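You operate a simulated robot arm through the tools that you are given. There is no shell and no other tool. Be economical: measure what you need, move in short steps, check, and stop when the job is done.

You run a simulated robot arm. Do the job below in one go: nothing can be reset, and whatever is moved stays where it is left.

JOB
Fetch the green pen from the right end of the blue workbench and stand it on top of the orange metal block. Put the travel cup labelled "ewan" from the top of the small goods bench on top of the pink knob block and the travel cup labelled "Thanks" on the clear end of the small goods bench. Take the tin labelled "jaws" from the top of the small goods bench and leave it on the cassette there. Put the steel bottle from the top of the small goods bench on the front of the long bench. Take the white block and leave it in the small green crate. Put the small carton labelled "C 6 cm" from the top of the small goods bench on top of the white carton of wipes and the small carton that says "B 1 cm" on the plate there. Take the black metal block on the top of the small goods bench and put it away on the bench top by the small marker. Fetch the glass and stand it on the grey coaster. Take the folded cloth on the bench top by the small marker and put it away on the top of the pale wood bench. Close the left bench drawer. Pull the drawer of the blue workbench open. Do these in any order. Set down upright: green pen, travel cup, steel bottle, glass.
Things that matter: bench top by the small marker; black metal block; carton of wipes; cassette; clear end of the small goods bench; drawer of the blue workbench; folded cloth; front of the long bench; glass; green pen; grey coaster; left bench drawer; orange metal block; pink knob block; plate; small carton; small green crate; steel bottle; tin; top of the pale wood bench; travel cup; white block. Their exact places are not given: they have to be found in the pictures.

It is judged by the outcome, as a careful person would: the job done as asked, and still so three seconds after it is handed in. It fails if anything else is knocked over, pushed out of place, dropped, spilled or broken. Flat cloth is picked up by pressing the open fingertips on it (5 to 10 N) and closing them slowly along it; thin cloth reads only 2 to 8 mm in the jaws.

ROBOT AND FRAMES
A 7-joint arm with a fingered hand on a trunk, on a base that drives. Base frame: it is fixed to the floor where the robot stands at the start and does not move with it; the origin is under the middle of the robot, x ahead of it, y to its left, z up; the surface under the hand at the start is at about z = 0.8. Units: m, rad, N and s.
Its first joint turns from -1.204 to 3.002 rad. Places, roughly: bench top by the small marker [0.6, -0.9, 0.8]; black metal block (4x4x2 cm) [1.3, -0.7, 0.9]; carton of wipes [1.25, 0, 1]; cassette [1.25, 1, 0.75]; clear end of the small goods bench [1.5, -1.2, 0.9]; drawer of the blue workbench [0.5, -0.1, 0.7]; folded cloth (6x8x3 cm) [0.6, -1.1, 0.8]; front of the long bench (34x15 cm) [3.16, -0.1, 0.86]; glass (7x7x11 cm) [0.8, -1, 0.8]; green pen (3x3x13 cm) [0.5, 0, 0.9]; grey coaster (11x11x1 cm) [0.7, -1, 0.8]; left bench drawer [-1.1, -0.9, 0.7]; orange metal block (5x5x4 cm) [-0.9, 0.7, 0.9]; pink knob block (10x10x6 cm) [1.1, 0.7, 0.9]; plate (9x12x1 cm) [1.1, -0.4, 0.9]; small carton [1.25, -0.75, 1]; small green crate (20x15x8 cm) [1.5, 0.5, 0.3]; steel bottle [1.5, 0.5, 1]; tin [1.25, 0.5, 1]; top of the pale wood bench [-3.4, -1.2, 0.8]; white block (6x4x2 cm) [1.6, 0.9, 0.9]. Payload 5 kg.
Tool frame: the origin (TCP) lies between the finger pads and is the grasp point; the fingertips stand 0.032 m ahead of it; z points along the fingers, y is the line along which they close. The gripper opens to 0.16 m. The gripper's body begins 0.089 m behind the TCP. The gripper is a hand of 3 fingers: y runs from the thumb to the fingers, the wrist lies at [0, 0, -0.252] in the tool frame, and closing takes about 1.5 s.
Orientation is told as [roll, pitch, yaw] about the base's x, y, z axes, in that order, counted from this pose: with the fingers straight down and closing along the base's y, the tool's x points along the base's -x, its y along +y and its z along -z.

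CONTROLS
- The arm moves only by the tool drive_tool. Its argument "motion" is one flat list of numbers, 7 for each row, row after row: the shift along the tool's x, y, z in units of 20 mm (1.0 is 20 mm), then the turn, a rotation vector about the tool's x, y, z in units of 4 degrees (1.0 is 4 degrees), then the opening, from 0 (shut) to 1 (fully open). In form: [x, y, z, rx, ry, rz, gripper, x, y, z, rx, ry, rz, gripper, ...]. A call has 1 to 12 rows; each row shifts and turns the commanded pose from where the row before left it, along the tool's axes as they then stand. A call with a number of a shift or a turn outside -1 to 1 is refused whole. A row lasts 0.2 s, in which the tool goes at most 0.05 m and 0.15 rad; a call with a longer step from one row to the next is refused whole, and so is a gripper value outside its range. Where a pose cannot be reached the arm comes as near as it can. A force on the tool above 40 N (or 10 N above the force at the start of the call, whichever is more), or a blocked arm, ends the call early, and 0.2 s more pass. The fingers move at their own pace (about 0.108 m/s each) and stop on an object; they squeeze with about 23 N. The grip force told is the motor's: it shows also when the fingers shut on nothing. Time passes only in rows, and 0.2 s behind the last, so rows that do not move let the fingers close. The reply holds the time, the measured pose of the TCP, the force on the tool along the base axes, the opening and the grip force, in the units named above and with some noise, with the torque about the TCP (base axes, N m) and any sound that the robot's microphone picked up.
- Cameras (640 x 400 px; columns grow to the right, rows downward): "scene" is now at [0.106, -0.001, 1.4205]; the picture's right is [-0.01, -1.00, -0.00], its down [-0.93, 0.01, -0.37] and it looks along [0.37, -0.00, -0.93] (base axes); focal length 214 px, centre (320, 200). "wrist" rides on the gripper at [0.065, -0.004, -0.116] in the tool frame; the picture's right is [0.06, 1.00, 0.00], its down [-0.87, 0.05, -0.49] and it looks along [-0.49, 0.03, 0.87] (tool axes); focal length 261 px, centre (320, 200).
- grab_frame(camera): a new picture of that camera. The clock stands still meanwhile.
- slide_trunk(by): slides the trunk up (or, below 0, down) by that many m; the arm and the scene camera ride with it, the base frame stays. It gives what a move gives, with no picture.
- drive_base(legs): drives the robot by 1 to 6 legs, each [ahead, left, turn to the left] in m, m and rad, along the robot's own axes; the way and the turn of a leg run together, so that a leg with both is an arc; at most 1.5 m and 3.142 rad a leg. The arm and the cameras ride along, it lands a little off, and it stops where it bumps. It gives what a move gives.
- grasp_type(shape): the hand has 3 fingers and takes this shape, open, in about a second: jaw (thumb against the fingers, like two jaws); tri (thumb and two fingers); tip (a fingertip pinch); poke (one finger out to press); point (the index stretched); flat (the hand flat); cup (the hand cupped); fist (a fist). The gripper value then closes the fingers along that shape, each until it touches; the sizes above hold for jaw. It gives what a move gives, with no picture.
- pan_tilt(pan, tilt): turns the head with the scene camera to pan (to the left, within 1.501 rad either way) and tilt (down, from -0.506 to 1.204), counted from straight ahead of the robot. It gives what a move gives.
- pixel_to_xyz(camera, pixels): for up to 12 pixels [column, row] of the newest picture of that camera ("zoom" is the newest enlarged one), the place [x, y, z] in the base frame of the surface seen there, good to about 0.002 m. The clock stands still meanwhile.
- inspect(camera, box): a new picture of the part [left, top, right, bottom] of that camera's present view, enlarged. The clock stands still meanwhile.
- hand_in(): hands the job in; it is judged then, once.

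Work in short steps. Measure before you move; look again where a grasp or a placing could have gone wrong, and mend it. You have 378 turns and 342 pictures in all, those below and enlarged ones among them. Open the gripper and draw the arm clear of the work before you hand the job in, unless the task says otherwise; then end with one line.

The tools are called after "Call:" by a JSON object that holds its "method" and its "body". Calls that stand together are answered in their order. drive_tool: Moves the arm, as the interface text tells. Its arguments: {"type":"object","properties":{"motion":{"type":"array","items":{"type":"number"}}},"required":["motion"]} The other tools are called the same way: slide_trunk (by) slides the trunk up or down; grasp_type (shape) gives the hand a shape; drive_base (legs) drives the base; pan_tilt (pan, tilt) turns the head that bears the scene camera; grab_frame (camera) takes a picture; pixel_to_xyz (camera, pixels) gives the place of the surface under pixels of a picture; inspect (camera, box) takes an enlarged picture of a part of a camera's view; hand_in () hands the job in.

At the start:

```text
time: 0.0
tcp_pos: [0.5866, 0.0186, 1.1473]
tool_rot: [0.0, 0.0, 0.0]
wrist_force: [-0.1, -0.2, 0.8]
ft_torque: [0.02, 0.02, 0.04]
width: 0.16
grip_force: 0.0
shape: jaw
trunk travel left (down, up): [-0.625, 0.315]
robot x, y, heading: [0.0032, 0.0024, 0.005]
head pan, tilt: [-0.014, 1.192]
```

scene: 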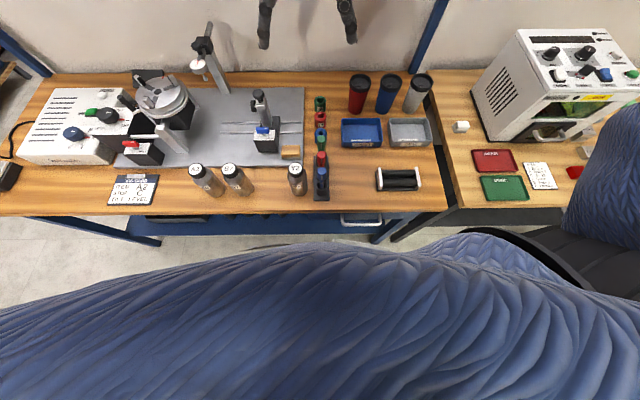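
wrist: 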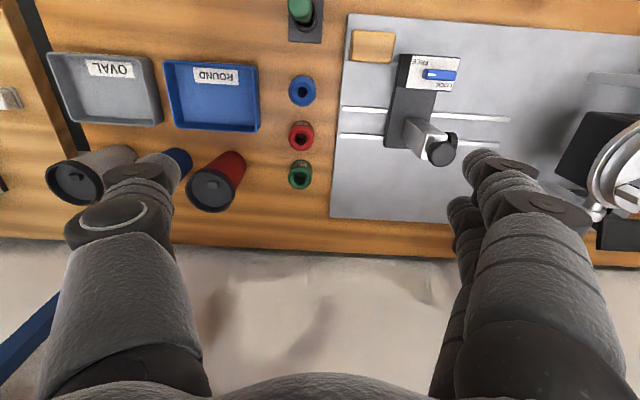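

The start picture shows a bench ahead with cups and trays, and much lies elsewhere. I look around with the head level first.

Call:
{"method": "pan_tilt", "body": {"pan": 0, "tilt": 0.5}}

Call:
{"method": "grab_frame", "body": {"camera": "scene"}}

Call:
{"method": "pan_tilt", "body": {"pan": -1.3, "tilt": 0.5}}

Call:
{"method": "grab_frame", "body": {"camera": "scene"}}

Call:
{"method": "pan_tilt", "body": {"pan": 1.3, "tilt": 0.5}}

Call:
{"method": "grab_frame", "body": {"camera": "scene"}}

```text
time: 1.1
tcp_pos: [0.5869, 0.0182, 1.1483]
tool_rot: [-0.001, 0.0, 0.002]
wrist_force: [-0.7, -0.3, 0.5]
ft_torque: [-0.01, 0.03, -0.04]
width: 0.1598
grip_force: 0.1
shape: jaw
trunk travel left (down, up): [-0.625, 0.315]
robot x, y, heading: [0.0007, 0.0, -0.0]
head pan, tilt: [0.0, 0.499]
```

```text
339 pictures are left
```

scene: 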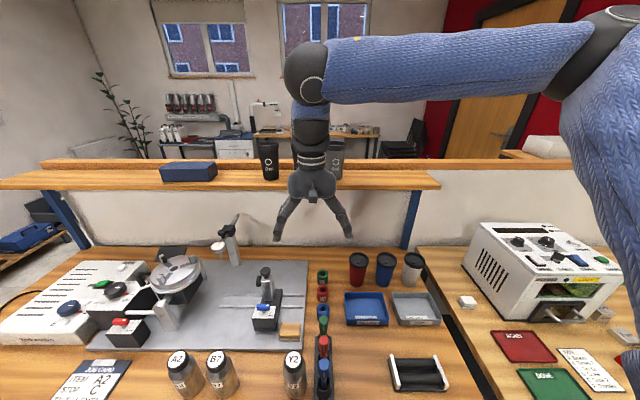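

```text
time: 2.5
tcp_pos: [0.5865, 0.0179, 1.1476]
tool_rot: [0.0, 0.002, -0.002]
wrist_force: [0.4, 0.4, -0.1]
ft_torque: [0.01, -0.01, 0.05]
width: 0.1598
grip_force: 0.2
shape: jaw
trunk travel left (down, up): [-0.625, 0.315]
robot x, y, heading: [0.0026, 0.0003, -0.0]
head pan, tilt: [-1.3, 0.499]
```

```text
338 pictures are left
```

scene: 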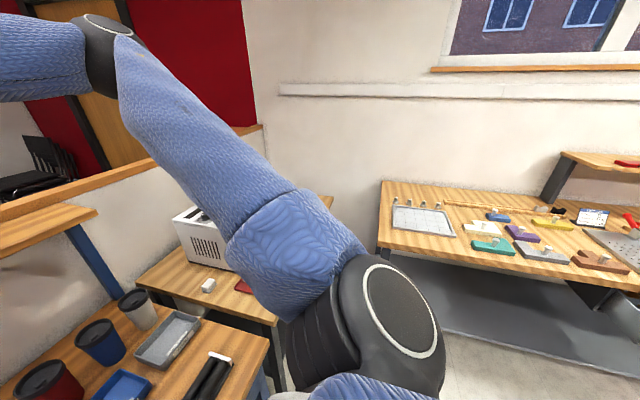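

```text
time: 4.9
tcp_pos: [0.5865, 0.0166, 1.1488]
tool_rot: [-0.001, -0.001, 0.0]
wrist_force: [0.4, -0.6, -0.2]
ft_torque: [0.0, 0.0, 0.02]
width: 0.1598
grip_force: 0.0
shape: jaw
trunk travel left (down, up): [-0.625, 0.315]
robot x, y, heading: [-0.0001, -0.0006, -0.004]
head pan, tilt: [1.3, 0.499]
```

```text
337 pictures are left
```

scene: 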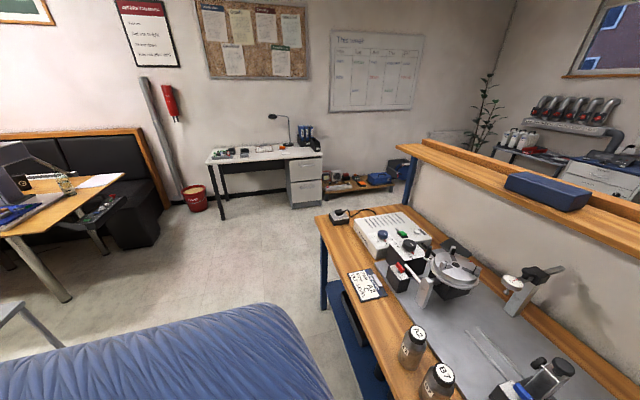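

The room is large. I measure a few surfaces here and look at the other pans.

Call:
{"method": "pixel_to_xyz", "body": {"camera": "scene", "pixels": [[340, 185], [260, 152], [540, 190], [350, 215], [565, 130], [600, 165], [20, 235], [415, 340]]}}

Call:
{"method": "pan_tilt", "body": {"pan": 0.5, "tilt": 0.3}}

Call:
{"method": "grab_frame", "body": {"camera": "scene"}}

Call:
{"method": "pan_tilt", "body": {"pan": -0.5, "tilt": 0.5}}

Call:
{"method": "grab_frame", "body": {"camera": "scene"}}

Call:
{"method": "pan_tilt", "body": {"pan": -1.5, "tilt": 0.5}}

Call:
{"method": "grab_frame", "body": {"camera": "scene"}}

```text
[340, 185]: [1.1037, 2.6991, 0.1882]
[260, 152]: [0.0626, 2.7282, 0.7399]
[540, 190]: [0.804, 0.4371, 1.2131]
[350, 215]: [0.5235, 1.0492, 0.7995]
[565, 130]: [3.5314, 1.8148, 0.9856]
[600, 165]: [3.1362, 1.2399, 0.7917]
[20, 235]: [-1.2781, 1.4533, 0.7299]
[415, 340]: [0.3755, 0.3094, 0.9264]
```

```text
time: 6.0
tcp_pos: [0.5866, 0.0186, 1.1481]
tool_rot: [0.0, 0.0, 0.0]
wrist_force: [-0.2, 0.0, 0.0]
ft_torque: [0.0, -0.01, 0.0]
width: 0.1599
grip_force: 0.1
shape: jaw
trunk travel left (down, up): [-0.625, 0.315]
robot x, y, heading: [0.0002, 0.0022, -0.001]
head pan, tilt: [0.499, 0.3]
```

```text
336 pictures are left
```

scene: 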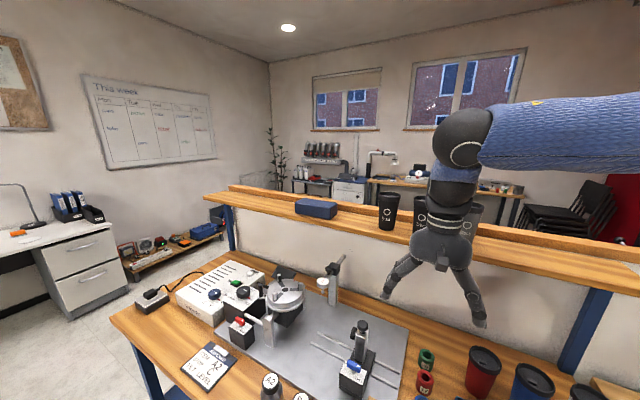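

```text
time: 7.3
tcp_pos: [0.5854, 0.0174, 1.1483]
tool_rot: [-0.002, 0.001, 0.001]
wrist_force: [-0.2, -0.6, 0.3]
ft_torque: [0.03, 0.02, 0.0]
width: 0.16
grip_force: 0.0
shape: jaw
trunk travel left (down, up): [-0.625, 0.315]
robot x, y, heading: [0.0004, 0.0016, 0.002]
head pan, tilt: [-0.499, 0.499]
```

```text
335 pictures are left
```

scene: 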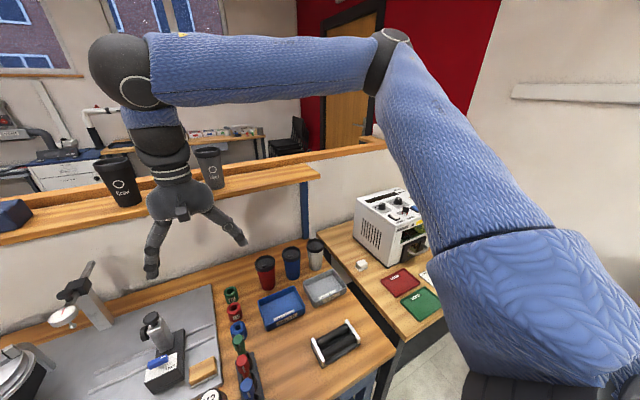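

```text
time: 8.5
tcp_pos: [0.5871, 0.0192, 1.1477]
tool_rot: [0.0, 0.0, 0.001]
wrist_force: [0.2, 0.4, 0.3]
ft_torque: [-0.03, -0.03, 0.0]
width: 0.1602
grip_force: 0.0
shape: jaw
trunk travel left (down, up): [-0.625, 0.315]
robot x, y, heading: [-0.0006, -0.0002, 0.001]
head pan, tilt: [-1.499, 0.499]
```

```text
334 pictures are left
```

scene: 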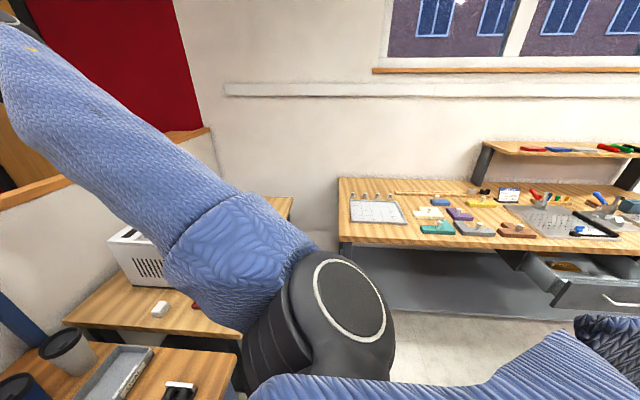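

Some targets (x ≈ 1.1–1.6) lie beyond the partition. I raise the trunk and look over, and also turn to look behind.

Call:
{"method": "slide_trunk", "body": {"by": 0.3}}

Call:
{"method": "pan_tilt", "body": {"pan": 0.3, "tilt": 0.4}}

Call:
{"method": "grab_frame", "body": {"camera": "scene"}}

Call:
{"method": "pixel_to_xyz", "body": {"camera": "scene", "pixels": [[100, 300], [200, 350], [320, 350], [400, 250], [300, 180], [400, 180], [500, 180], [250, 210]]}}

Call:
{"method": "pan_tilt", "body": {"pan": -0.7, "tilt": 0.6}}

Call:
{"method": "grab_frame", "body": {"camera": "scene"}}

```text
time: 11.5
tcp_pos: [0.5867, 0.0178, 1.4475]
tool_rot: [0.0, -0.002, 0.0]
wrist_force: [-0.4, -0.4, -0.3]
ft_torque: [0.01, -0.01, -0.01]
width: 0.1598
grip_force: 0.1
shape: jaw
trunk travel left (down, up): [-0.925, 0.015]
robot x, y, heading: [-0.0019, -0.0025, 0.001]
head pan, tilt: [-1.499, 0.499]
```

```text
time: 13.3
tcp_pos: [0.5858, 0.0182, 1.4466]
tool_rot: [0.0, 0.0, 0.001]
wrist_force: [0.2, 0.1, 0.1]
ft_torque: [0.02, 0.02, -0.03]
width: 0.1598
grip_force: 0.1
shape: jaw
trunk travel left (down, up): [-0.925, 0.015]
robot x, y, heading: [-0.0003, -0.0021, 0.003]
head pan, tilt: [0.3, 0.4]
```

```text
333 pictures are left
```

scene: 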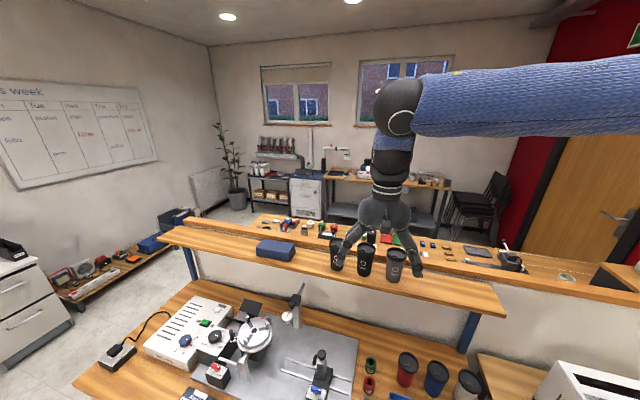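

```text
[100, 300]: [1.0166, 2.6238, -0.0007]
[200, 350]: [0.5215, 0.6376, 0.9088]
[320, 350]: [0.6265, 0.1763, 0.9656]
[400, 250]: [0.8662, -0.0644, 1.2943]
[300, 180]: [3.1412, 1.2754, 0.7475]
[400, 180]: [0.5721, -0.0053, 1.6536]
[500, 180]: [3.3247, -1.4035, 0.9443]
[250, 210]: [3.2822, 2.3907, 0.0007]
```

```text
time: 14.6
tcp_pos: [0.587, 0.0167, 1.4477]
tool_rot: [-0.001, 0.0, 0.001]
wrist_force: [0.5, 0.3, -0.4]
ft_torque: [0.01, -0.03, -0.02]
width: 0.16
grip_force: 0.0
shape: jaw
trunk travel left (down, up): [-0.925, 0.015]
robot x, y, heading: [0.0002, 0.0023, -0.001]
head pan, tilt: [-0.7, 0.6]
```

```text
332 pictures are left
```

scene: 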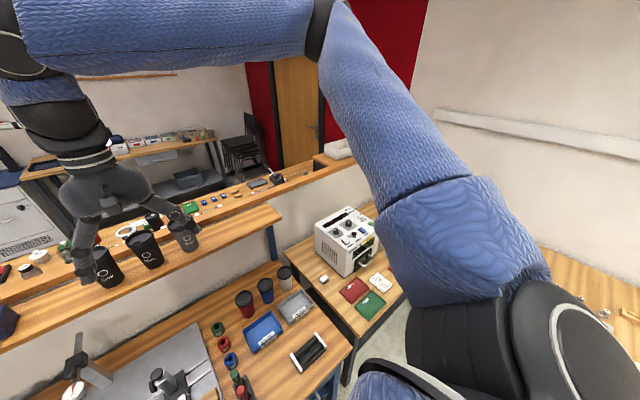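

I can see a bench beyond the partition. Zoom on the cups and on the far bench.

Call:
{"method": "inspect", "body": {"camera": "scene", "box": [0, 140, 320, 340]}}

Call:
{"method": "pan_tilt", "body": {"pan": 0.2, "tilt": 0.3}}

Call:
{"method": "inspect", "body": {"camera": "scene", "box": [170, 180, 420, 336]}}

Call:
{"method": "inspect", "body": {"camera": "scene", "box": [390, 180, 640, 336]}}

```text
2.00 times, centred on (160, 240) of scene
```

zoom: 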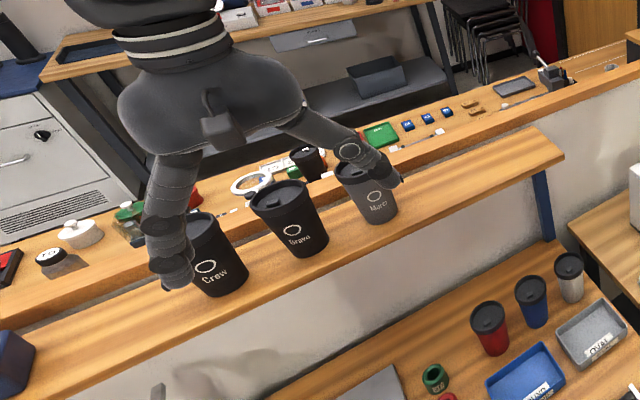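

```text
time: 15.8
tcp_pos: [0.5861, 0.0175, 1.4474]
tool_rot: [-0.002, 0.001, 0.001]
wrist_force: [-0.6, -0.7, 0.2]
ft_torque: [0.0, 0.02, 0.02]
width: 0.16
grip_force: 0.0
shape: jaw
trunk travel left (down, up): [-0.925, 0.015]
robot x, y, heading: [0.002, -0.0014, 0.003]
head pan, tilt: [0.201, 0.3]
```

```text
2.56 times, centred on (295, 258) of scene
```

zoom: 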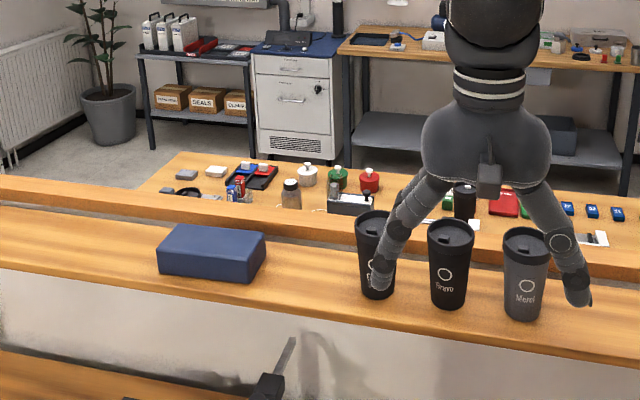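

```text
2.56 times, centred on (515, 258) of scene
```

zoom: 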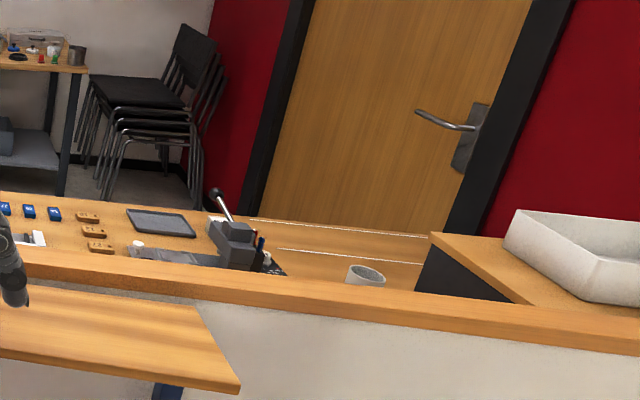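

The "Crew/Bravo/Merci" cups are decoys; the goods bench lies on the far side. First, look closely at the work near here: pen, drawer and small bench on the right.

Call:
{"method": "pan_tilt", "body": {"pan": -0.2, "tilt": 0.95}}

Call:
{"method": "grab_frame", "body": {"camera": "scene"}}

Call:
{"method": "pan_tilt", "body": {"pan": -0.9, "tilt": 0.9}}

Call:
{"method": "grab_frame", "body": {"camera": "scene"}}

```text
time: 16.8
tcp_pos: [0.5869, 0.0184, 1.4483]
tool_rot: [-0.001, 0.0, 0.001]
wrist_force: [0.0, 0.2, 0.2]
ft_torque: [0.0, 0.02, 0.0]
width: 0.1599
grip_force: 0.1
shape: jaw
trunk travel left (down, up): [-0.925, 0.015]
robot x, y, heading: [-0.0032, 0.0001, -0.004]
head pan, tilt: [-0.201, 0.949]
```

```text
328 pictures are left
```

scene: 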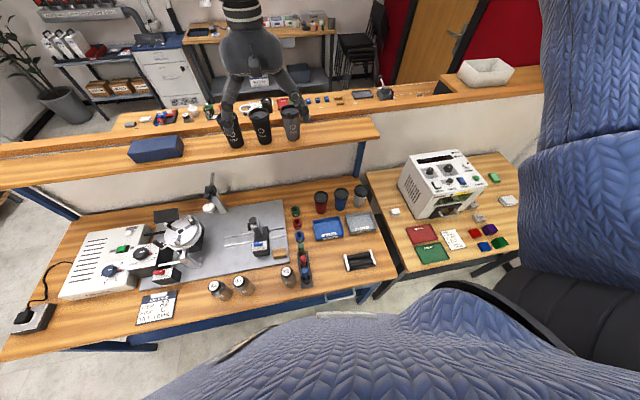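

```text
time: 17.9
tcp_pos: [0.5858, 0.0189, 1.4478]
tool_rot: [0.0, -0.001, -0.001]
wrist_force: [-0.3, 0.1, -0.2]
ft_torque: [0.0, -0.01, 0.02]
width: 0.1599
grip_force: 0.2
shape: jaw
trunk travel left (down, up): [-0.925, 0.015]
robot x, y, heading: [0.0013, -0.001, 0.0]
head pan, tilt: [-0.901, 0.901]
```

```text
327 pictures are left
```

scene: 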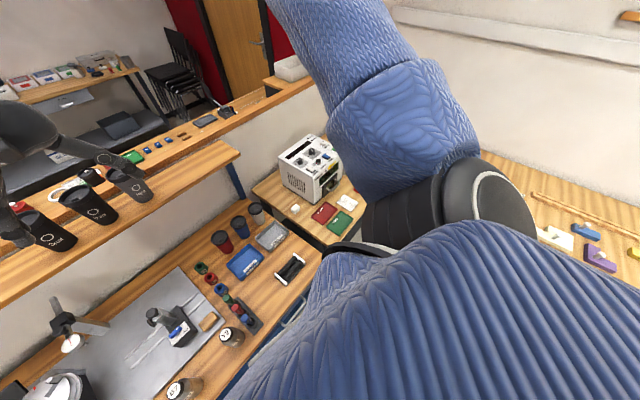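

Zoom on the pen holder and on the right bench.

Call:
{"method": "pan_tilt", "body": {"pan": -0.2, "tilt": 0.95}}

Call:
{"method": "inspect", "body": {"camera": "scene", "box": [360, 140, 540, 290]}}

Call:
{"method": "pixel_to_xyz", "body": {"camera": "zoom", "pixels": [[120, 230], [190, 320], [230, 380], [330, 340], [440, 270], [510, 200], [470, 130], [300, 120]]}}

Call:
{"method": "inspect", "body": {"camera": "scene", "box": [240, 180, 400, 310]}}

Call:
{"method": "pixel_to_xyz", "body": {"camera": "zoom", "pixels": [[235, 290], [255, 330], [265, 270], [245, 380], [330, 370], [450, 370], [500, 340], [590, 310]]}}

```text
time: 19.0
tcp_pos: [0.5867, 0.0172, 1.4488]
tool_rot: [0.0, 0.002, 0.0]
wrist_force: [-0.5, 0.6, -0.3]
ft_torque: [0.02, 0.0, 0.03]
width: 0.1598
grip_force: 0.1
shape: jaw
trunk travel left (down, up): [-0.925, 0.015]
robot x, y, heading: [-0.0018, -0.0002, -0.001]
head pan, tilt: [-0.201, 0.949]
```

```text
2.67 times, centred on (450, 215) of scene
```

zoom: 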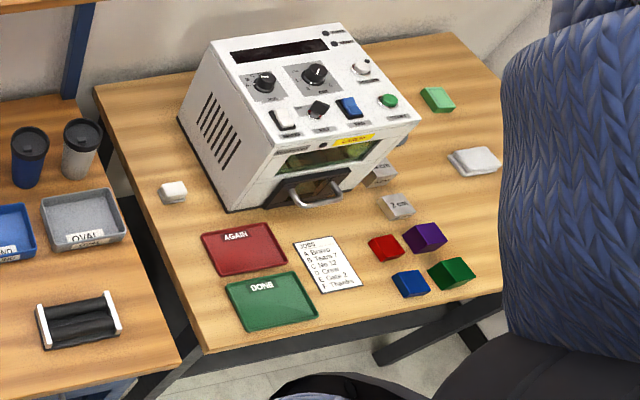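

```text
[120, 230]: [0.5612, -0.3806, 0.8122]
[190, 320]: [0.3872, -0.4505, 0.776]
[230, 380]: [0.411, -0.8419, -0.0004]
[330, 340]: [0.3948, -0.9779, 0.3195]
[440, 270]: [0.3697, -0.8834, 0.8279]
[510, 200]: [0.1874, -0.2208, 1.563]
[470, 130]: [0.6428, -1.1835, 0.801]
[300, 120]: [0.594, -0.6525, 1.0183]
```

```text
3.08 times, centred on (320, 245) of scene
```

zoom: 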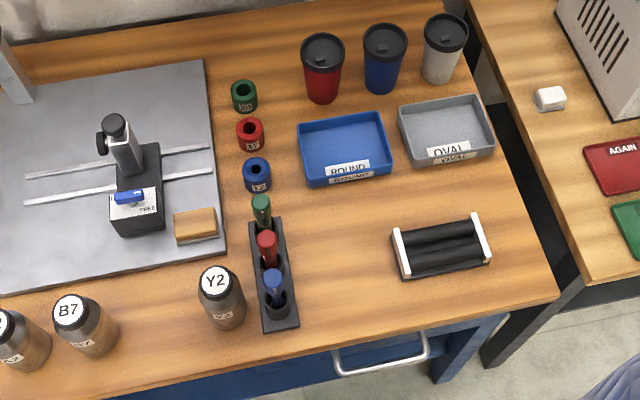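

```text
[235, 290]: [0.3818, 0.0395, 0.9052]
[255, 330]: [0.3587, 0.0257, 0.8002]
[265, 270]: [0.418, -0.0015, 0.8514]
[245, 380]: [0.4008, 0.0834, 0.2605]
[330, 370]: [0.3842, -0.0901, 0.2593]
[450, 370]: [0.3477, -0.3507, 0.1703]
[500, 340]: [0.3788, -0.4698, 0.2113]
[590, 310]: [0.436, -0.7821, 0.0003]
```

The pens stand in a rack near (0.4, 0.0); the cloth and blocks are on the right bench. I now back off slightly and turn left to look at what stands behind.

Call:
{"method": "drive_base", "body": {"legs": [[-0.1, 0, 0], [0, 0, 1.57]]}}

Call:
{"method": "pan_tilt", "body": {"pan": 0.3, "tilt": 0.5}}

Call:
{"method": "grab_frame", "body": {"camera": "scene"}}

Call:
{"method": "pan_tilt", "body": {"pan": 1.4, "tilt": 0.5}}

Call:
{"method": "grab_frame", "body": {"camera": "scene"}}

```text
time: 24.0
tcp_pos: [-0.1436, 0.5848, 1.4487]
tool_rot: [0.0, 0.0, 1.616]
wrist_force: [-0.8, 0.2, -0.4]
ft_torque: [-0.01, -0.01, 0.02]
width: 0.1598
grip_force: 0.0
shape: jaw
trunk travel left (down, up): [-0.925, 0.015]
robot x, y, heading: [-0.1003, 0.0003, 1.617]
head pan, tilt: [-0.201, 0.949]
```

```text
time: 25.0
tcp_pos: [-0.1444, 0.584, 1.4483]
tool_rot: [-0.001, 0.0, 1.616]
wrist_force: [-0.8, 0.8, 1.1]
ft_torque: [-0.01, 0.0, 0.01]
width: 0.1599
grip_force: 0.2
shape: jaw
trunk travel left (down, up): [-0.925, 0.015]
robot x, y, heading: [-0.0995, 0.0005, 1.614]
head pan, tilt: [0.3, 0.499]
```

```text
324 pictures are left
```

scene: 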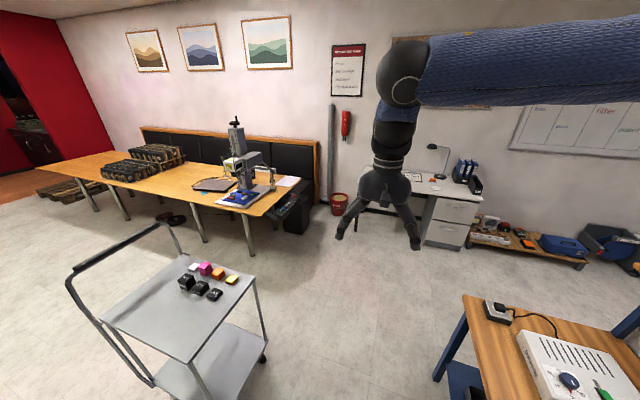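

```text
time: 26.3
tcp_pos: [-0.1446, 0.5852, 1.4484]
tool_rot: [0.0, 0.002, 1.616]
wrist_force: [-0.7, -0.6, 0.3]
ft_torque: [0.0, 0.0, 0.0]
width: 0.1599
grip_force: 0.1
shape: jaw
trunk travel left (down, up): [-0.925, 0.015]
robot x, y, heading: [-0.1025, -0.0031, 1.619]
head pan, tilt: [1.4, 0.499]
```

```text
323 pictures are left
```

scene: 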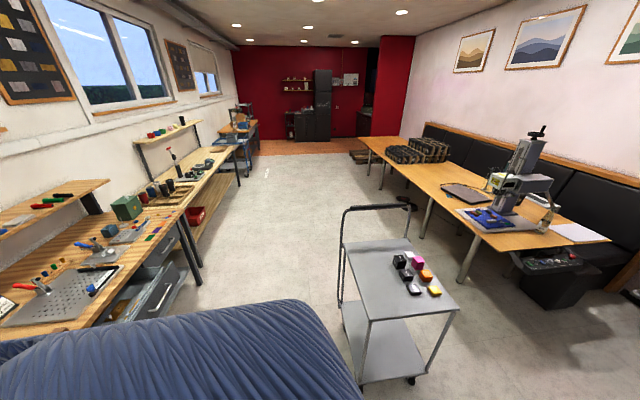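

A trolley with coloured blocks stands behind. I zoom there and on the left benches.

Call:
{"method": "inspect", "body": {"camera": "scene", "box": [330, 200, 490, 300]}}

Call:
{"method": "pixel_to_xyz", "body": {"camera": "zoom", "pixels": [[386, 296], [387, 284], [360, 240], [420, 365], [290, 240], [300, 300], [335, 360], [60, 180], [120, 360], [490, 390]]}}

Call:
{"method": "inspect", "body": {"camera": "scene", "box": [0, 140, 260, 360]}}

Call:
{"method": "pixel_to_xyz", "body": {"camera": "zoom", "pixels": [[300, 300], [400, 280], [370, 330], [470, 160], [500, 60], [100, 200], [620, 40], [480, 230]]}}

```text
4.00 times, centred on (410, 250) of scene
```

zoom: 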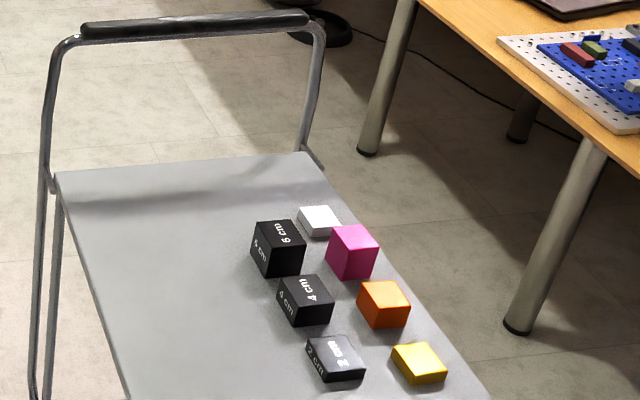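

```text
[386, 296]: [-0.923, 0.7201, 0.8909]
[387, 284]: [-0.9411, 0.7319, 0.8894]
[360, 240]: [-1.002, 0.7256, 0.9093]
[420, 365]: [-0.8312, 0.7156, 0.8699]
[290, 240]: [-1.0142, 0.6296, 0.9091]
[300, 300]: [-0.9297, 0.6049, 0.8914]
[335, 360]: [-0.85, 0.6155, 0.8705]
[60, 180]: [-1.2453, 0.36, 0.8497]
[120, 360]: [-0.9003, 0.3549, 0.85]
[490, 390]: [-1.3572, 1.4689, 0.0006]
```

```text
1.82 times, centred on (130, 250) of scene
```

zoom: 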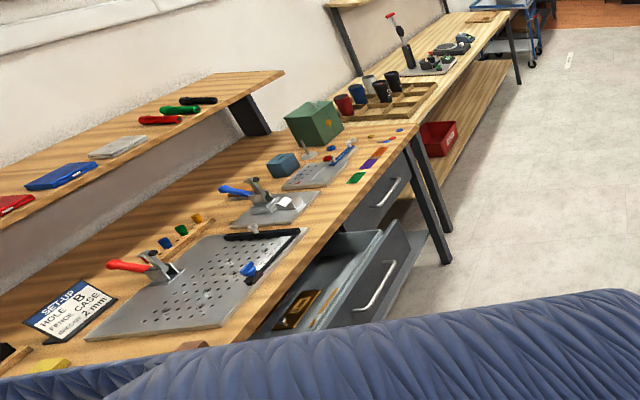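

```text
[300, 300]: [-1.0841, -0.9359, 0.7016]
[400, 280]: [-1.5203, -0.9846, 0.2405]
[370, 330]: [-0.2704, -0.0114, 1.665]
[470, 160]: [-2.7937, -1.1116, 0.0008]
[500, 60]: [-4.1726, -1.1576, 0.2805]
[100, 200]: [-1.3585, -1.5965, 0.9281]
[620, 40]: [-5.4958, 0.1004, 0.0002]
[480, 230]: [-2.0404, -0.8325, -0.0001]
```

Trolley top at z = 0.85 with the orange block near (−0.93, 0.72, top 0.89). I go back to the blue workbench and look closely at the pen rack.

Call:
{"method": "drive_base", "body": {"legs": [[0, 0, -1.617]]}}

Call:
{"method": "pan_tilt", "body": {"pan": 0, "tilt": 0.9}}

Call:
{"method": "inspect", "body": {"camera": "scene", "box": [270, 200, 430, 300]}}

Call:
{"method": "grab_frame", "body": {"camera": "wrist"}}

```text
time: 30.6
tcp_pos: [0.4868, 0.0124, 1.449]
tool_rot: [0.001, 0.0, -0.012]
wrist_force: [1.6, -0.5, 0.2]
ft_torque: [-0.01, 0.02, 0.0]
width: 0.16
grip_force: 0.0
shape: jaw
trunk travel left (down, up): [-0.925, 0.015]
robot x, y, heading: [-0.1002, -0.003, -0.012]
head pan, tilt: [1.4, 0.499]
```

```text
time: 32.2
tcp_pos: [0.487, 0.0124, 1.4485]
tool_rot: [0.002, 0.001, -0.012]
wrist_force: [0.6, -0.3, -0.4]
ft_torque: [-0.01, -0.01, 0.0]
width: 0.1601
grip_force: 0.1
shape: jaw
trunk travel left (down, up): [-0.925, 0.015]
robot x, y, heading: [-0.0993, -0.0012, -0.008]
head pan, tilt: [0.0, 0.901]
```

```text
4.00 times, centred on (350, 250) of scene
```

zoom: 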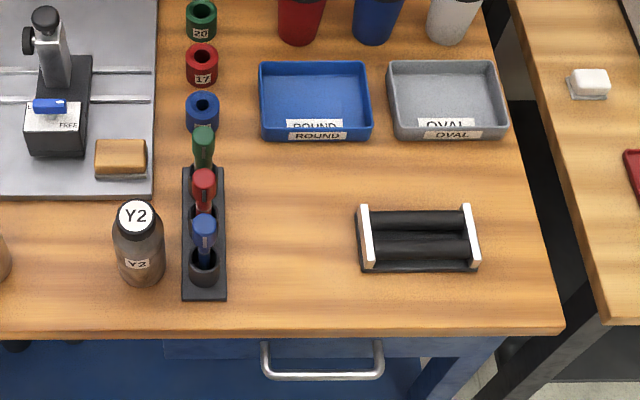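

```text
319 pictures are left
```

wrist: 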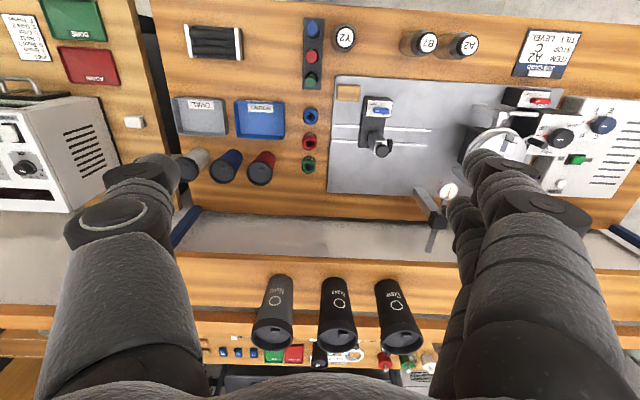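

Measure the pens, rack and handle in the zoom.

Call:
{"method": "pixel_to_xyz", "body": {"camera": "zoom", "pixels": [[203, 130], [203, 150], [204, 180], [204, 225], [215, 200], [222, 175], [187, 175], [265, 362], [380, 362], [320, 376], [320, 330], [170, 345]]}}

Call:
{"method": "inspect", "body": {"camera": "wrist", "box": [270, 10, 370, 110]}}

Call:
{"method": "pixel_to_xyz", "body": {"camera": "wrist", "pixels": [[311, 76], [311, 80], [311, 55], [313, 26], [303, 90], [322, 88]]}}

```text
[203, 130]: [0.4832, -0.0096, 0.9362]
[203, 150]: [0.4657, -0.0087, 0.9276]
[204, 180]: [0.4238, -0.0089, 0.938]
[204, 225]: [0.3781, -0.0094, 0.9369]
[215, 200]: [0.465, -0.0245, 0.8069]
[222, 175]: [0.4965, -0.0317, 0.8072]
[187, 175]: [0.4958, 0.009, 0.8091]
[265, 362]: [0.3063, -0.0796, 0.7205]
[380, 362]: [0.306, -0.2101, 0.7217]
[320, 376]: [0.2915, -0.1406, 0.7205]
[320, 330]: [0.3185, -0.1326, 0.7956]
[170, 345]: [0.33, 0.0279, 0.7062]
```

```text
4.00 times, centred on (320, 60) of wrist
```

zoom: 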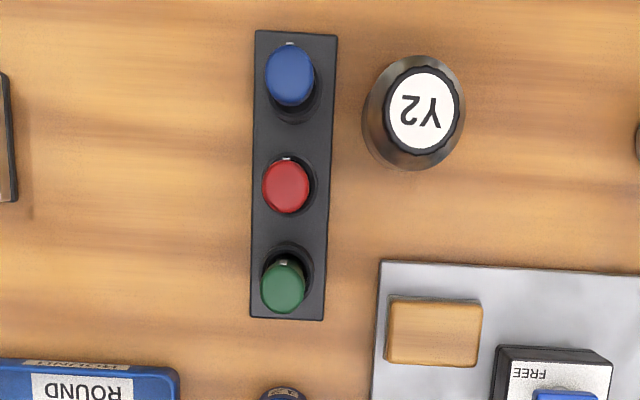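

```text
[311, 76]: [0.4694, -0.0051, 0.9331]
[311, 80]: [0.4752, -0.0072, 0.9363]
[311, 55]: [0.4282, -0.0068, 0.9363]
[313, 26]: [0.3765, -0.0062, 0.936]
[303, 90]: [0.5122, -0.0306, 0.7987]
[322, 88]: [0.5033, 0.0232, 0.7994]
```

Green pen cap top is at (0.477, −0.008, 0.936). I align the TCP over it with a narrower opening, then lower the trunk part way.

Call:
{"method": "drive_tool", "body": {"motion": [0.2, -0.5, 0, 0, 0, 0, 0.45, 0.2, -0.5, 0, 0, 0, 0, 0.45, 0, 0, 0, 0, 0, 0, 0.45, 0, 0, 0, 0, 0, 0, 0.45]}}

Call:
{"method": "slide_trunk", "body": {"by": -0.4}}

Call:
{"method": "grab_frame", "body": {"camera": "wrist"}}

Call:
{"method": "grab_frame", "body": {"camera": "scene"}}

```text
time: 33.2
tcp_pos: [0.4769, -0.0084, 1.4494]
tool_rot: [0.0, -0.001, -0.01]
wrist_force: [0.2, 0.3, 0.0]
ft_torque: [0.01, 0.02, 0.0]
width: 0.073
grip_force: 0.1
shape: jaw
trunk travel left (down, up): [-0.925, 0.015]
robot x, y, heading: [-0.1003, 0.002, -0.009]
head pan, tilt: [0.0, 0.901]
```

```text
time: 37.0
tcp_pos: [0.4795, -0.0078, 1.0486]
tool_rot: [0.001, 0.001, -0.011]
wrist_force: [0.0, -0.5, 0.4]
ft_torque: [0.03, -0.02, 0.0]
width: 0.0726
grip_force: 0.0
shape: jaw
trunk travel left (down, up): [-0.525, 0.415]
robot x, y, heading: [-0.0972, 0.0036, -0.01]
head pan, tilt: [0.0, 0.901]
```

```text
317 pictures are left
```

wrist: 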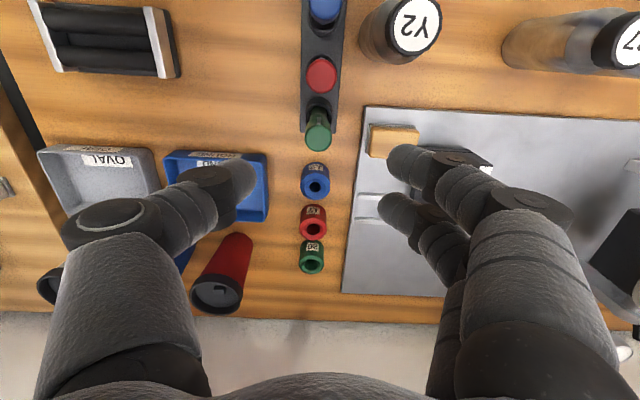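

```text
316 pictures are left
```

scene: 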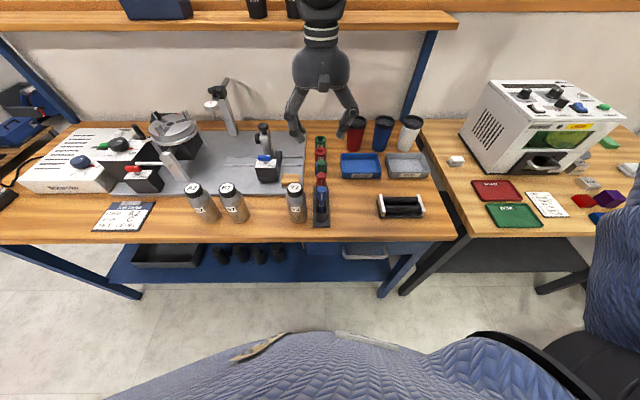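

Check the clearance of the fingers to the blue-knob stand and tray before going down.

Call:
{"method": "pixel_to_xyz", "body": {"camera": "scene", "pixels": [[263, 127], [264, 158], [292, 180], [280, 140], [320, 182], [323, 140]]}}

Call:
{"method": "pixel_to_xyz", "body": {"camera": "wrist", "pixels": [[318, 130], [317, 140], [321, 75], [560, 215], [515, 210], [400, 155]]}}

```text
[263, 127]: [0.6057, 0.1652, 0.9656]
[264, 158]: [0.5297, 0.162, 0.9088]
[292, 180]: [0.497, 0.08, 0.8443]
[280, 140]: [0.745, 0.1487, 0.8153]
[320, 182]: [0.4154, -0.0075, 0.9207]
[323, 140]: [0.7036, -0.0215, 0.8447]
```

```text
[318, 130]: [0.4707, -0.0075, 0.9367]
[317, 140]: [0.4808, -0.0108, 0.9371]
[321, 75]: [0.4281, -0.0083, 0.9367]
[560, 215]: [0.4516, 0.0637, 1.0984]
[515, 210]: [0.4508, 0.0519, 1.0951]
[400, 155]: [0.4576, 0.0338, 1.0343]
```

Clear. Lower to grasp height and close on the pen.

Call:
{"method": "slide_trunk", "body": {"by": -0.152}}

Call:
{"method": "drive_tool", "body": {"motion": [0, 0, 0, 0, 0, 0, 0, 0, 0, 0, 0, 0, 0, 0, 0, 0, 0, 0, 0, 0, 0, 0, 0, 0, 0, 0, 0, 0, 0, 0, 0, 0, 0, 0, 0, 0, 0, 0, 0, 0, 0, 0]}}

Call:
{"method": "grab_frame", "body": {"camera": "wrist"}}

```text
time: 38.8
tcp_pos: [0.4783, -0.0075, 0.8965]
tool_rot: [0.0, 0.0, -0.011]
wrist_force: [0.0, 0.8, -1.0]
ft_torque: [0.03, 0.0, -0.03]
width: 0.0727
grip_force: 0.0
shape: jaw
trunk travel left (down, up): [-0.373, 0.567]
robot x, y, heading: [-0.0963, 0.0023, -0.011]
head pan, tilt: [0.0, 0.901]
```

```text
time: 40.2
tcp_pos: [0.4774, -0.0089, 0.8967]
tool_rot: [0.0, -0.001, -0.011]
wrist_force: [0.4, -0.8, 0.3]
ft_torque: [-0.04, -0.01, -0.03]
width: 0.006
grip_force: 23.0
shape: jaw
trunk travel left (down, up): [-0.373, 0.567]
robot x, y, heading: [-0.101, 0.0017, -0.013]
head pan, tilt: [0.0, 0.901]
```

```text
315 pictures are left
```

wrist: 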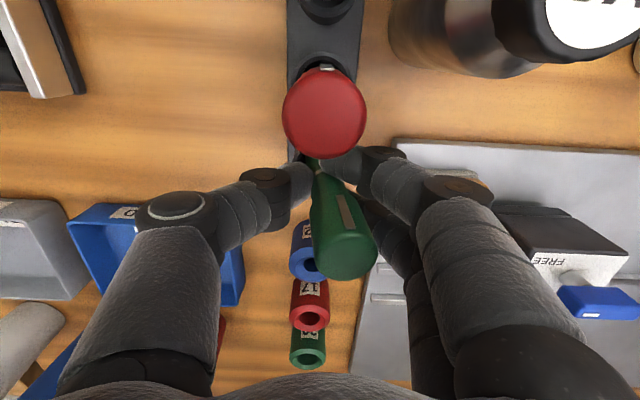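

The pen seems to have tilted forward out of the grip (width only 6 mm). Open and look.

Call:
{"method": "drive_tool", "body": {"motion": [0, 0, 0, 0, 0, 0, 0.45, 0, 0, 0, 0, 0, 0, 0.45, 0, 0, 0, 0, 0, 0, 0.45]}}

Call:
{"method": "grab_frame", "body": {"camera": "wrist"}}

Call:
{"method": "inspect", "body": {"camera": "scene", "box": [240, 90, 400, 240]}}

```text
time: 41.0
tcp_pos: [0.4783, -0.0083, 0.8972]
tool_rot: [0.0, 0.0, -0.01]
wrist_force: [-0.5, 0.0, 0.9]
ft_torque: [0.01, -0.01, -0.01]
width: 0.0711
grip_force: 0.0
shape: jaw
trunk travel left (down, up): [-0.373, 0.567]
robot x, y, heading: [-0.0983, -0.0017, -0.011]
head pan, tilt: [0.0, 0.901]
```

```text
314 pictures are left
```

wrist: 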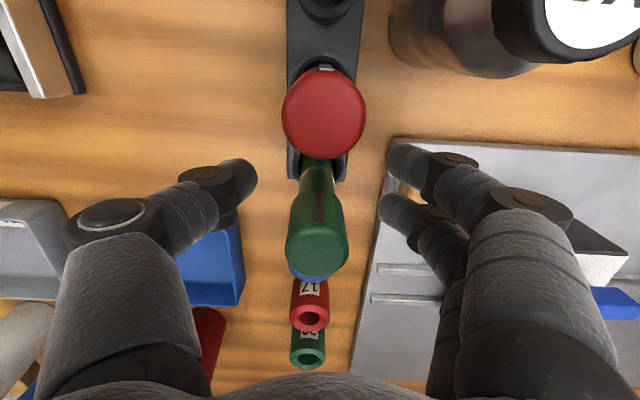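

```text
2.67 times, centred on (320, 165) of scene
```

zoom: 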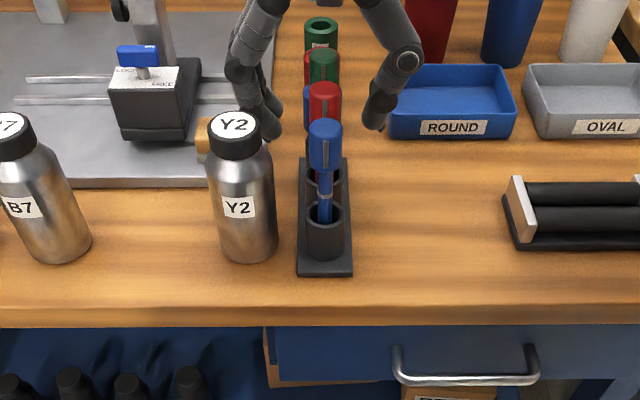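

The pen has a wide cap over a thin stem and sits loose in its cup; grip was too low. Measure the cap now.

Call:
{"method": "pixel_to_xyz", "body": {"camera": "wrist", "pixels": [[318, 240], [318, 215], [318, 262], [296, 245], [342, 245], [323, 110], [317, 175]]}}

Call:
{"method": "pixel_to_xyz", "body": {"camera": "zoom", "pixels": [[323, 54], [323, 75], [325, 90], [325, 125], [325, 165], [325, 205], [325, 240]]}}

```text
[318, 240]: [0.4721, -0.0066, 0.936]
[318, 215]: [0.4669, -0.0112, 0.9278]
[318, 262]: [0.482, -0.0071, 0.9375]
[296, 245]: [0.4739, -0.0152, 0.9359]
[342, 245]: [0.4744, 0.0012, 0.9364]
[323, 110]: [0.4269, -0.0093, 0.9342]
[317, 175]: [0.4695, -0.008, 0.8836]
```

```text
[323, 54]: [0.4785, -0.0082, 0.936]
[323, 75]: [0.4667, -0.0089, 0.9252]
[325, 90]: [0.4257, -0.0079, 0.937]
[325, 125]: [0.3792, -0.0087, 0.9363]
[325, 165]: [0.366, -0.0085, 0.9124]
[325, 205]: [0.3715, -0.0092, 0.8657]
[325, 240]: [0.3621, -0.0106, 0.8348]
```

Cap spans about z 0.89–0.936, standing upright at (0.476, −0.008). Raise to TCP z ≈ 0.916 and close.

Call:
{"method": "drive_tool", "body": {"motion": [0.1, 0, -0.95, 0, 0, 0, 0.4, 0, 0, 0, 0, 0, 0, 0.25, 0, 0, 0, 0, 0, 0, 0.18, 0, 0, 0, 0, 0, 0, 0.1, 0, 0, 0, 0, 0, 0, 0.05, 0, 0, 0, 0, 0, 0, 0, 0, 0, 0, 0, 0, 0, 0]}}

Call:
{"method": "grab_frame", "body": {"camera": "wrist"}}

```text
time: 42.6
tcp_pos: [0.4756, -0.0095, 0.9155]
tool_rot: [0.0, 0.0, -0.01]
wrist_force: [0.3, -0.7, -1.2]
ft_torque: [-0.01, -0.06, -0.04]
width: 0.0034
grip_force: 23.1
shape: jaw
trunk travel left (down, up): [-0.373, 0.567]
robot x, y, heading: [-0.1028, 0.0041, -0.009]
head pan, tilt: [0.0, 0.901]
```

```text
312 pictures are left
```

wrist: 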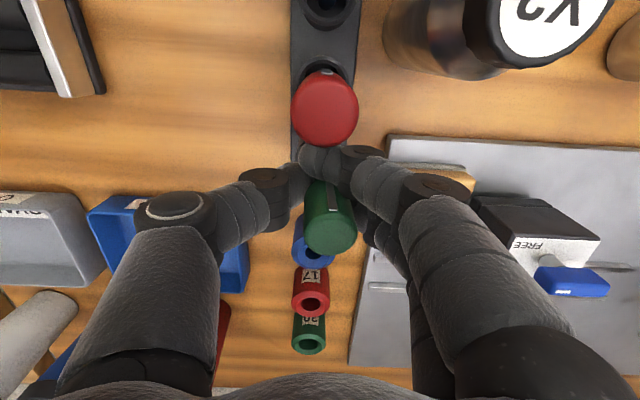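

The cap sits in the gap between the two fingers, so the grip is poor. I open, rise, and look at the "tip" and "tri" shapes as alternatives.

Call:
{"method": "drive_tool", "body": {"motion": [0, 0, 0, 0, 0, 0, 0.45, 0, 0, 0, 0, 0, 0, 0.45, 0, 0, 0, 0, 0, 0, 0.45]}}

Call:
{"method": "slide_trunk", "body": {"by": 0.15}}

Call:
{"method": "grasp_type", "body": {"shape": "tip"}}

Call:
{"method": "grab_frame", "body": {"camera": "wrist"}}

Call:
{"method": "drive_tool", "body": {"motion": [0, 0, 0, 0, 0, 0, 0.3, 0, 0, 0, 0, 0, 0, 0.3, 0, 0, 0, 0, 0, 0, 0.3, 0, 0, 0, 0, 0, 0, 0.3, 0, 0, 0, 0, 0, 0, 0.3]}}

Call:
{"method": "grab_frame", "body": {"camera": "wrist"}}

```text
time: 43.4
tcp_pos: [0.4763, -0.0077, 0.9163]
tool_rot: [-0.002, 0.001, -0.012]
wrist_force: [-0.6, 1.2, -0.5]
ft_torque: [-0.01, 0.01, -0.04]
width: 0.0712
grip_force: 0.0
shape: jaw
trunk travel left (down, up): [-0.373, 0.567]
robot x, y, heading: [-0.1002, -0.0018, -0.012]
head pan, tilt: [0.0, 0.901]
```

```text
time: 45.1
tcp_pos: [0.4754, -0.009, 1.0646]
tool_rot: [-0.001, 0.001, -0.01]
wrist_force: [0.0, -0.1, -0.8]
ft_torque: [-0.02, 0.01, 0.03]
width: 0.0716
grip_force: 0.0
shape: jaw
trunk travel left (down, up): [-0.523, 0.417]
robot x, y, heading: [-0.1034, 0.0007, -0.007]
head pan, tilt: [0.0, 0.901]
```

```text
time: 46.0
tcp_pos: [0.4771, -0.0088, 1.0655]
tool_rot: [0.002, 0.0, -0.01]
wrist_force: [-0.4, 0.2, -0.3]
ft_torque: [-0.02, 0.02, 0.01]
width: 0.1601
grip_force: 0.2
shape: tip
trunk travel left (down, up): [-0.523, 0.417]
robot x, y, heading: [-0.1026, 0.0007, -0.014]
head pan, tilt: [0.0, 0.901]
```

```text
311 pictures are left
```

wrist: 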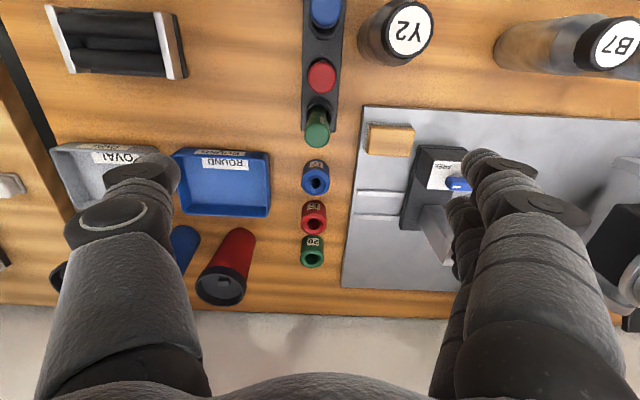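

```text
time: 47.2
tcp_pos: [0.4748, -0.0093, 1.0657]
tool_rot: [0.0, -0.001, -0.01]
wrist_force: [0.1, 0.5, 0.4]
ft_torque: [-0.02, 0.02, 0.01]
width: 0.0484
grip_force: 0.1
shape: tip
trunk travel left (down, up): [-0.523, 0.417]
robot x, y, heading: [-0.0996, 0.0008, -0.012]
head pan, tilt: [0.0, 0.901]
```

```text
310 pictures are left
```

wrist: 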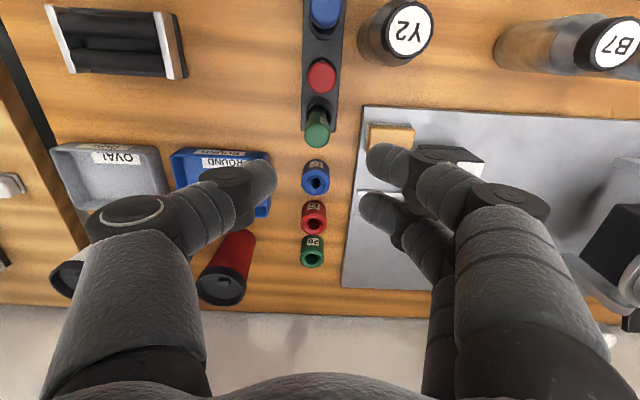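

Close fully in air to see where the fingertips meet in this shape.

Call:
{"method": "drive_tool", "body": {"motion": [0, 0, 0, 0, 0, 0, 0.1, 0, 0, 0, 0, 0, 0, 0.1, 0, 0, 0, 0, 0, 0, 0.1, 0, 0, 0, 0, 0, 0, 0.1]}}

Call:
{"method": "grab_frame", "body": {"camera": "wrist"}}

Call:
{"method": "grasp_type", "body": {"shape": "tri"}}

Call:
{"method": "drive_tool", "body": {"motion": [0, 0, 0, 0, 0, 0, 0.1, 0, 0, 0, 0, 0, 0, 0.1, 0, 0, 0, 0, 0, 0, 0.1, 0, 0, 0, 0, 0, 0, 0.1, 0, 0, 0, 0, 0, 0, 0.1, 0, 0, 0, 0, 0, 0, 0.1]}}

Call:
{"method": "grab_frame", "body": {"camera": "wrist"}}

```text
time: 48.2
tcp_pos: [0.4756, -0.0076, 1.0651]
tool_rot: [0.0, -0.001, -0.01]
wrist_force: [0.0, 0.8, -0.2]
ft_torque: [0.03, 0.0, -0.02]
width: 0.0165
grip_force: 0.1
shape: tip
trunk travel left (down, up): [-0.523, 0.417]
robot x, y, heading: [-0.0983, 0.0007, -0.01]
head pan, tilt: [0.0, 0.901]
```

```text
309 pictures are left
```

wrist: 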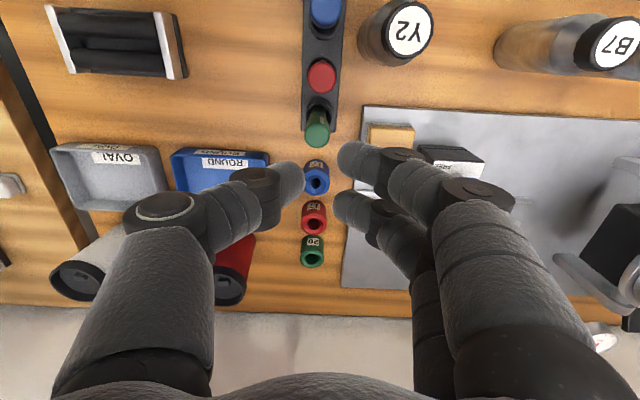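

```text
time: 49.1
tcp_pos: [0.4756, -0.0087, 1.0644]
tool_rot: [0.0, 0.0, -0.009]
wrist_force: [-1.1, 0.0, 0.3]
ft_torque: [0.0, -0.04, 0.02]
width: 0.1601
grip_force: 0.1
shape: tri
trunk travel left (down, up): [-0.523, 0.417]
robot x, y, heading: [-0.1, -0.0024, -0.008]
head pan, tilt: [0.0, 0.901]
```

```text
time: 50.5
tcp_pos: [0.4758, -0.0085, 1.0646]
tool_rot: [0.001, 0.0, -0.01]
wrist_force: [0.5, 0.0, -0.2]
ft_torque: [0.01, 0.01, -0.02]
width: 0.0164
grip_force: 0.0
shape: tri
trunk travel left (down, up): [-0.523, 0.417]
robot x, y, heading: [-0.0994, 0.0016, -0.014]
head pan, tilt: [0.0, 0.901]
```

```text
308 pictures are left
```

wrist: 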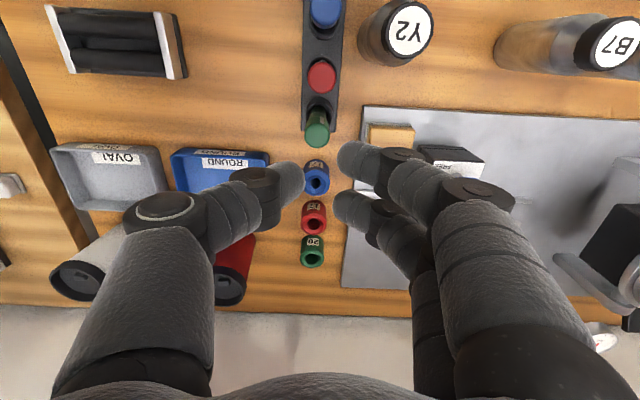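

Fingertips earlier closed on the thin stem below the cap. I go back to jaw and grip only the cap (TCP z ≈ 0.928).

Call:
{"method": "grasp_type", "body": {"shape": "jaw"}}

Call:
{"method": "drive_tool", "body": {"motion": [0, 0, 0, 0, 0, 0, 0.45, 0, 0, 0, 0, 0, 0, 0.45, 0, 0, 0, 0, 0, 0, 0.45, 0, 0, 0, 0, 0, 0, 0.45, 0, 0, 0, 0, 0, 0, 0.45]}}

Call:
{"method": "slide_trunk", "body": {"by": -0.136}}

Call:
{"method": "drive_tool", "body": {"motion": [0, 0, 0, 0, 0, 0, 0.3, 0, 0, 0, 0, 0, 0, 0.2, 0, 0, 0, 0, 0, 0, 0.15, 0, 0, 0, 0, 0, 0, 0.1, 0, 0, 0, 0, 0, 0, 0.05, 0, 0, 0, 0, 0, 0, 0, 0, 0, 0, 0, 0, 0, 0]}}

Call:
{"method": "grab_frame", "body": {"camera": "wrist"}}

```text
time: 51.4
tcp_pos: [0.4746, -0.0089, 1.0661]
tool_rot: [-0.001, -0.001, -0.01]
wrist_force: [-0.7, -0.1, -0.3]
ft_torque: [-0.03, 0.02, -0.01]
width: 0.1599
grip_force: 0.2
shape: jaw
trunk travel left (down, up): [-0.523, 0.417]
robot x, y, heading: [-0.1009, -0.0008, -0.015]
head pan, tilt: [0.0, 0.901]
```

```text
time: 52.6
tcp_pos: [0.4763, -0.0087, 1.066]
tool_rot: [0.001, 0.0, -0.011]
wrist_force: [0.5, 0.1, -0.9]
ft_torque: [0.05, 0.02, -0.03]
width: 0.0728
grip_force: 0.0
shape: jaw
trunk travel left (down, up): [-0.523, 0.417]
robot x, y, heading: [-0.1, 0.0005, -0.014]
head pan, tilt: [0.0, 0.901]
```

```text
time: 54.3
tcp_pos: [0.4769, -0.0085, 0.93]
tool_rot: [-0.001, 0.001, -0.011]
wrist_force: [0.4, 0.8, -0.3]
ft_torque: [-0.02, -0.04, 0.02]
width: 0.073
grip_force: 0.1
shape: jaw
trunk travel left (down, up): [-0.387, 0.553]
robot x, y, heading: [-0.0995, 0.0003, -0.012]
head pan, tilt: [0.0, 0.901]
```

```text
time: 55.9
tcp_pos: [0.475, -0.0092, 0.9301]
tool_rot: [-0.001, 0.0, -0.01]
wrist_force: [-0.7, -0.2, 0.3]
ft_torque: [-0.01, 0.03, 0.01]
width: 0.011
grip_force: 23.0
shape: jaw
trunk travel left (down, up): [-0.387, 0.553]
robot x, y, heading: [-0.0995, 0.0025, -0.012]
head pan, tilt: [0.0, 0.901]
```

```text
307 pictures are left
```

wrist: 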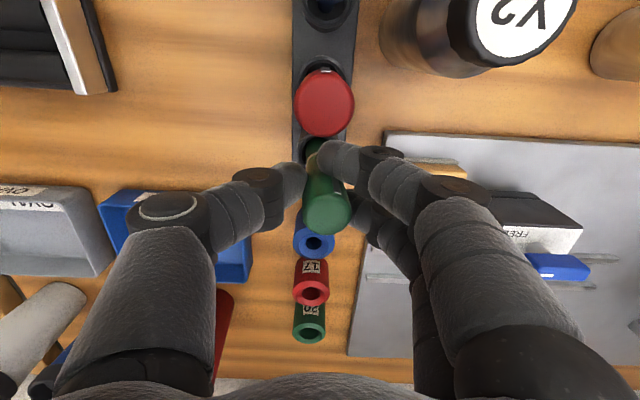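

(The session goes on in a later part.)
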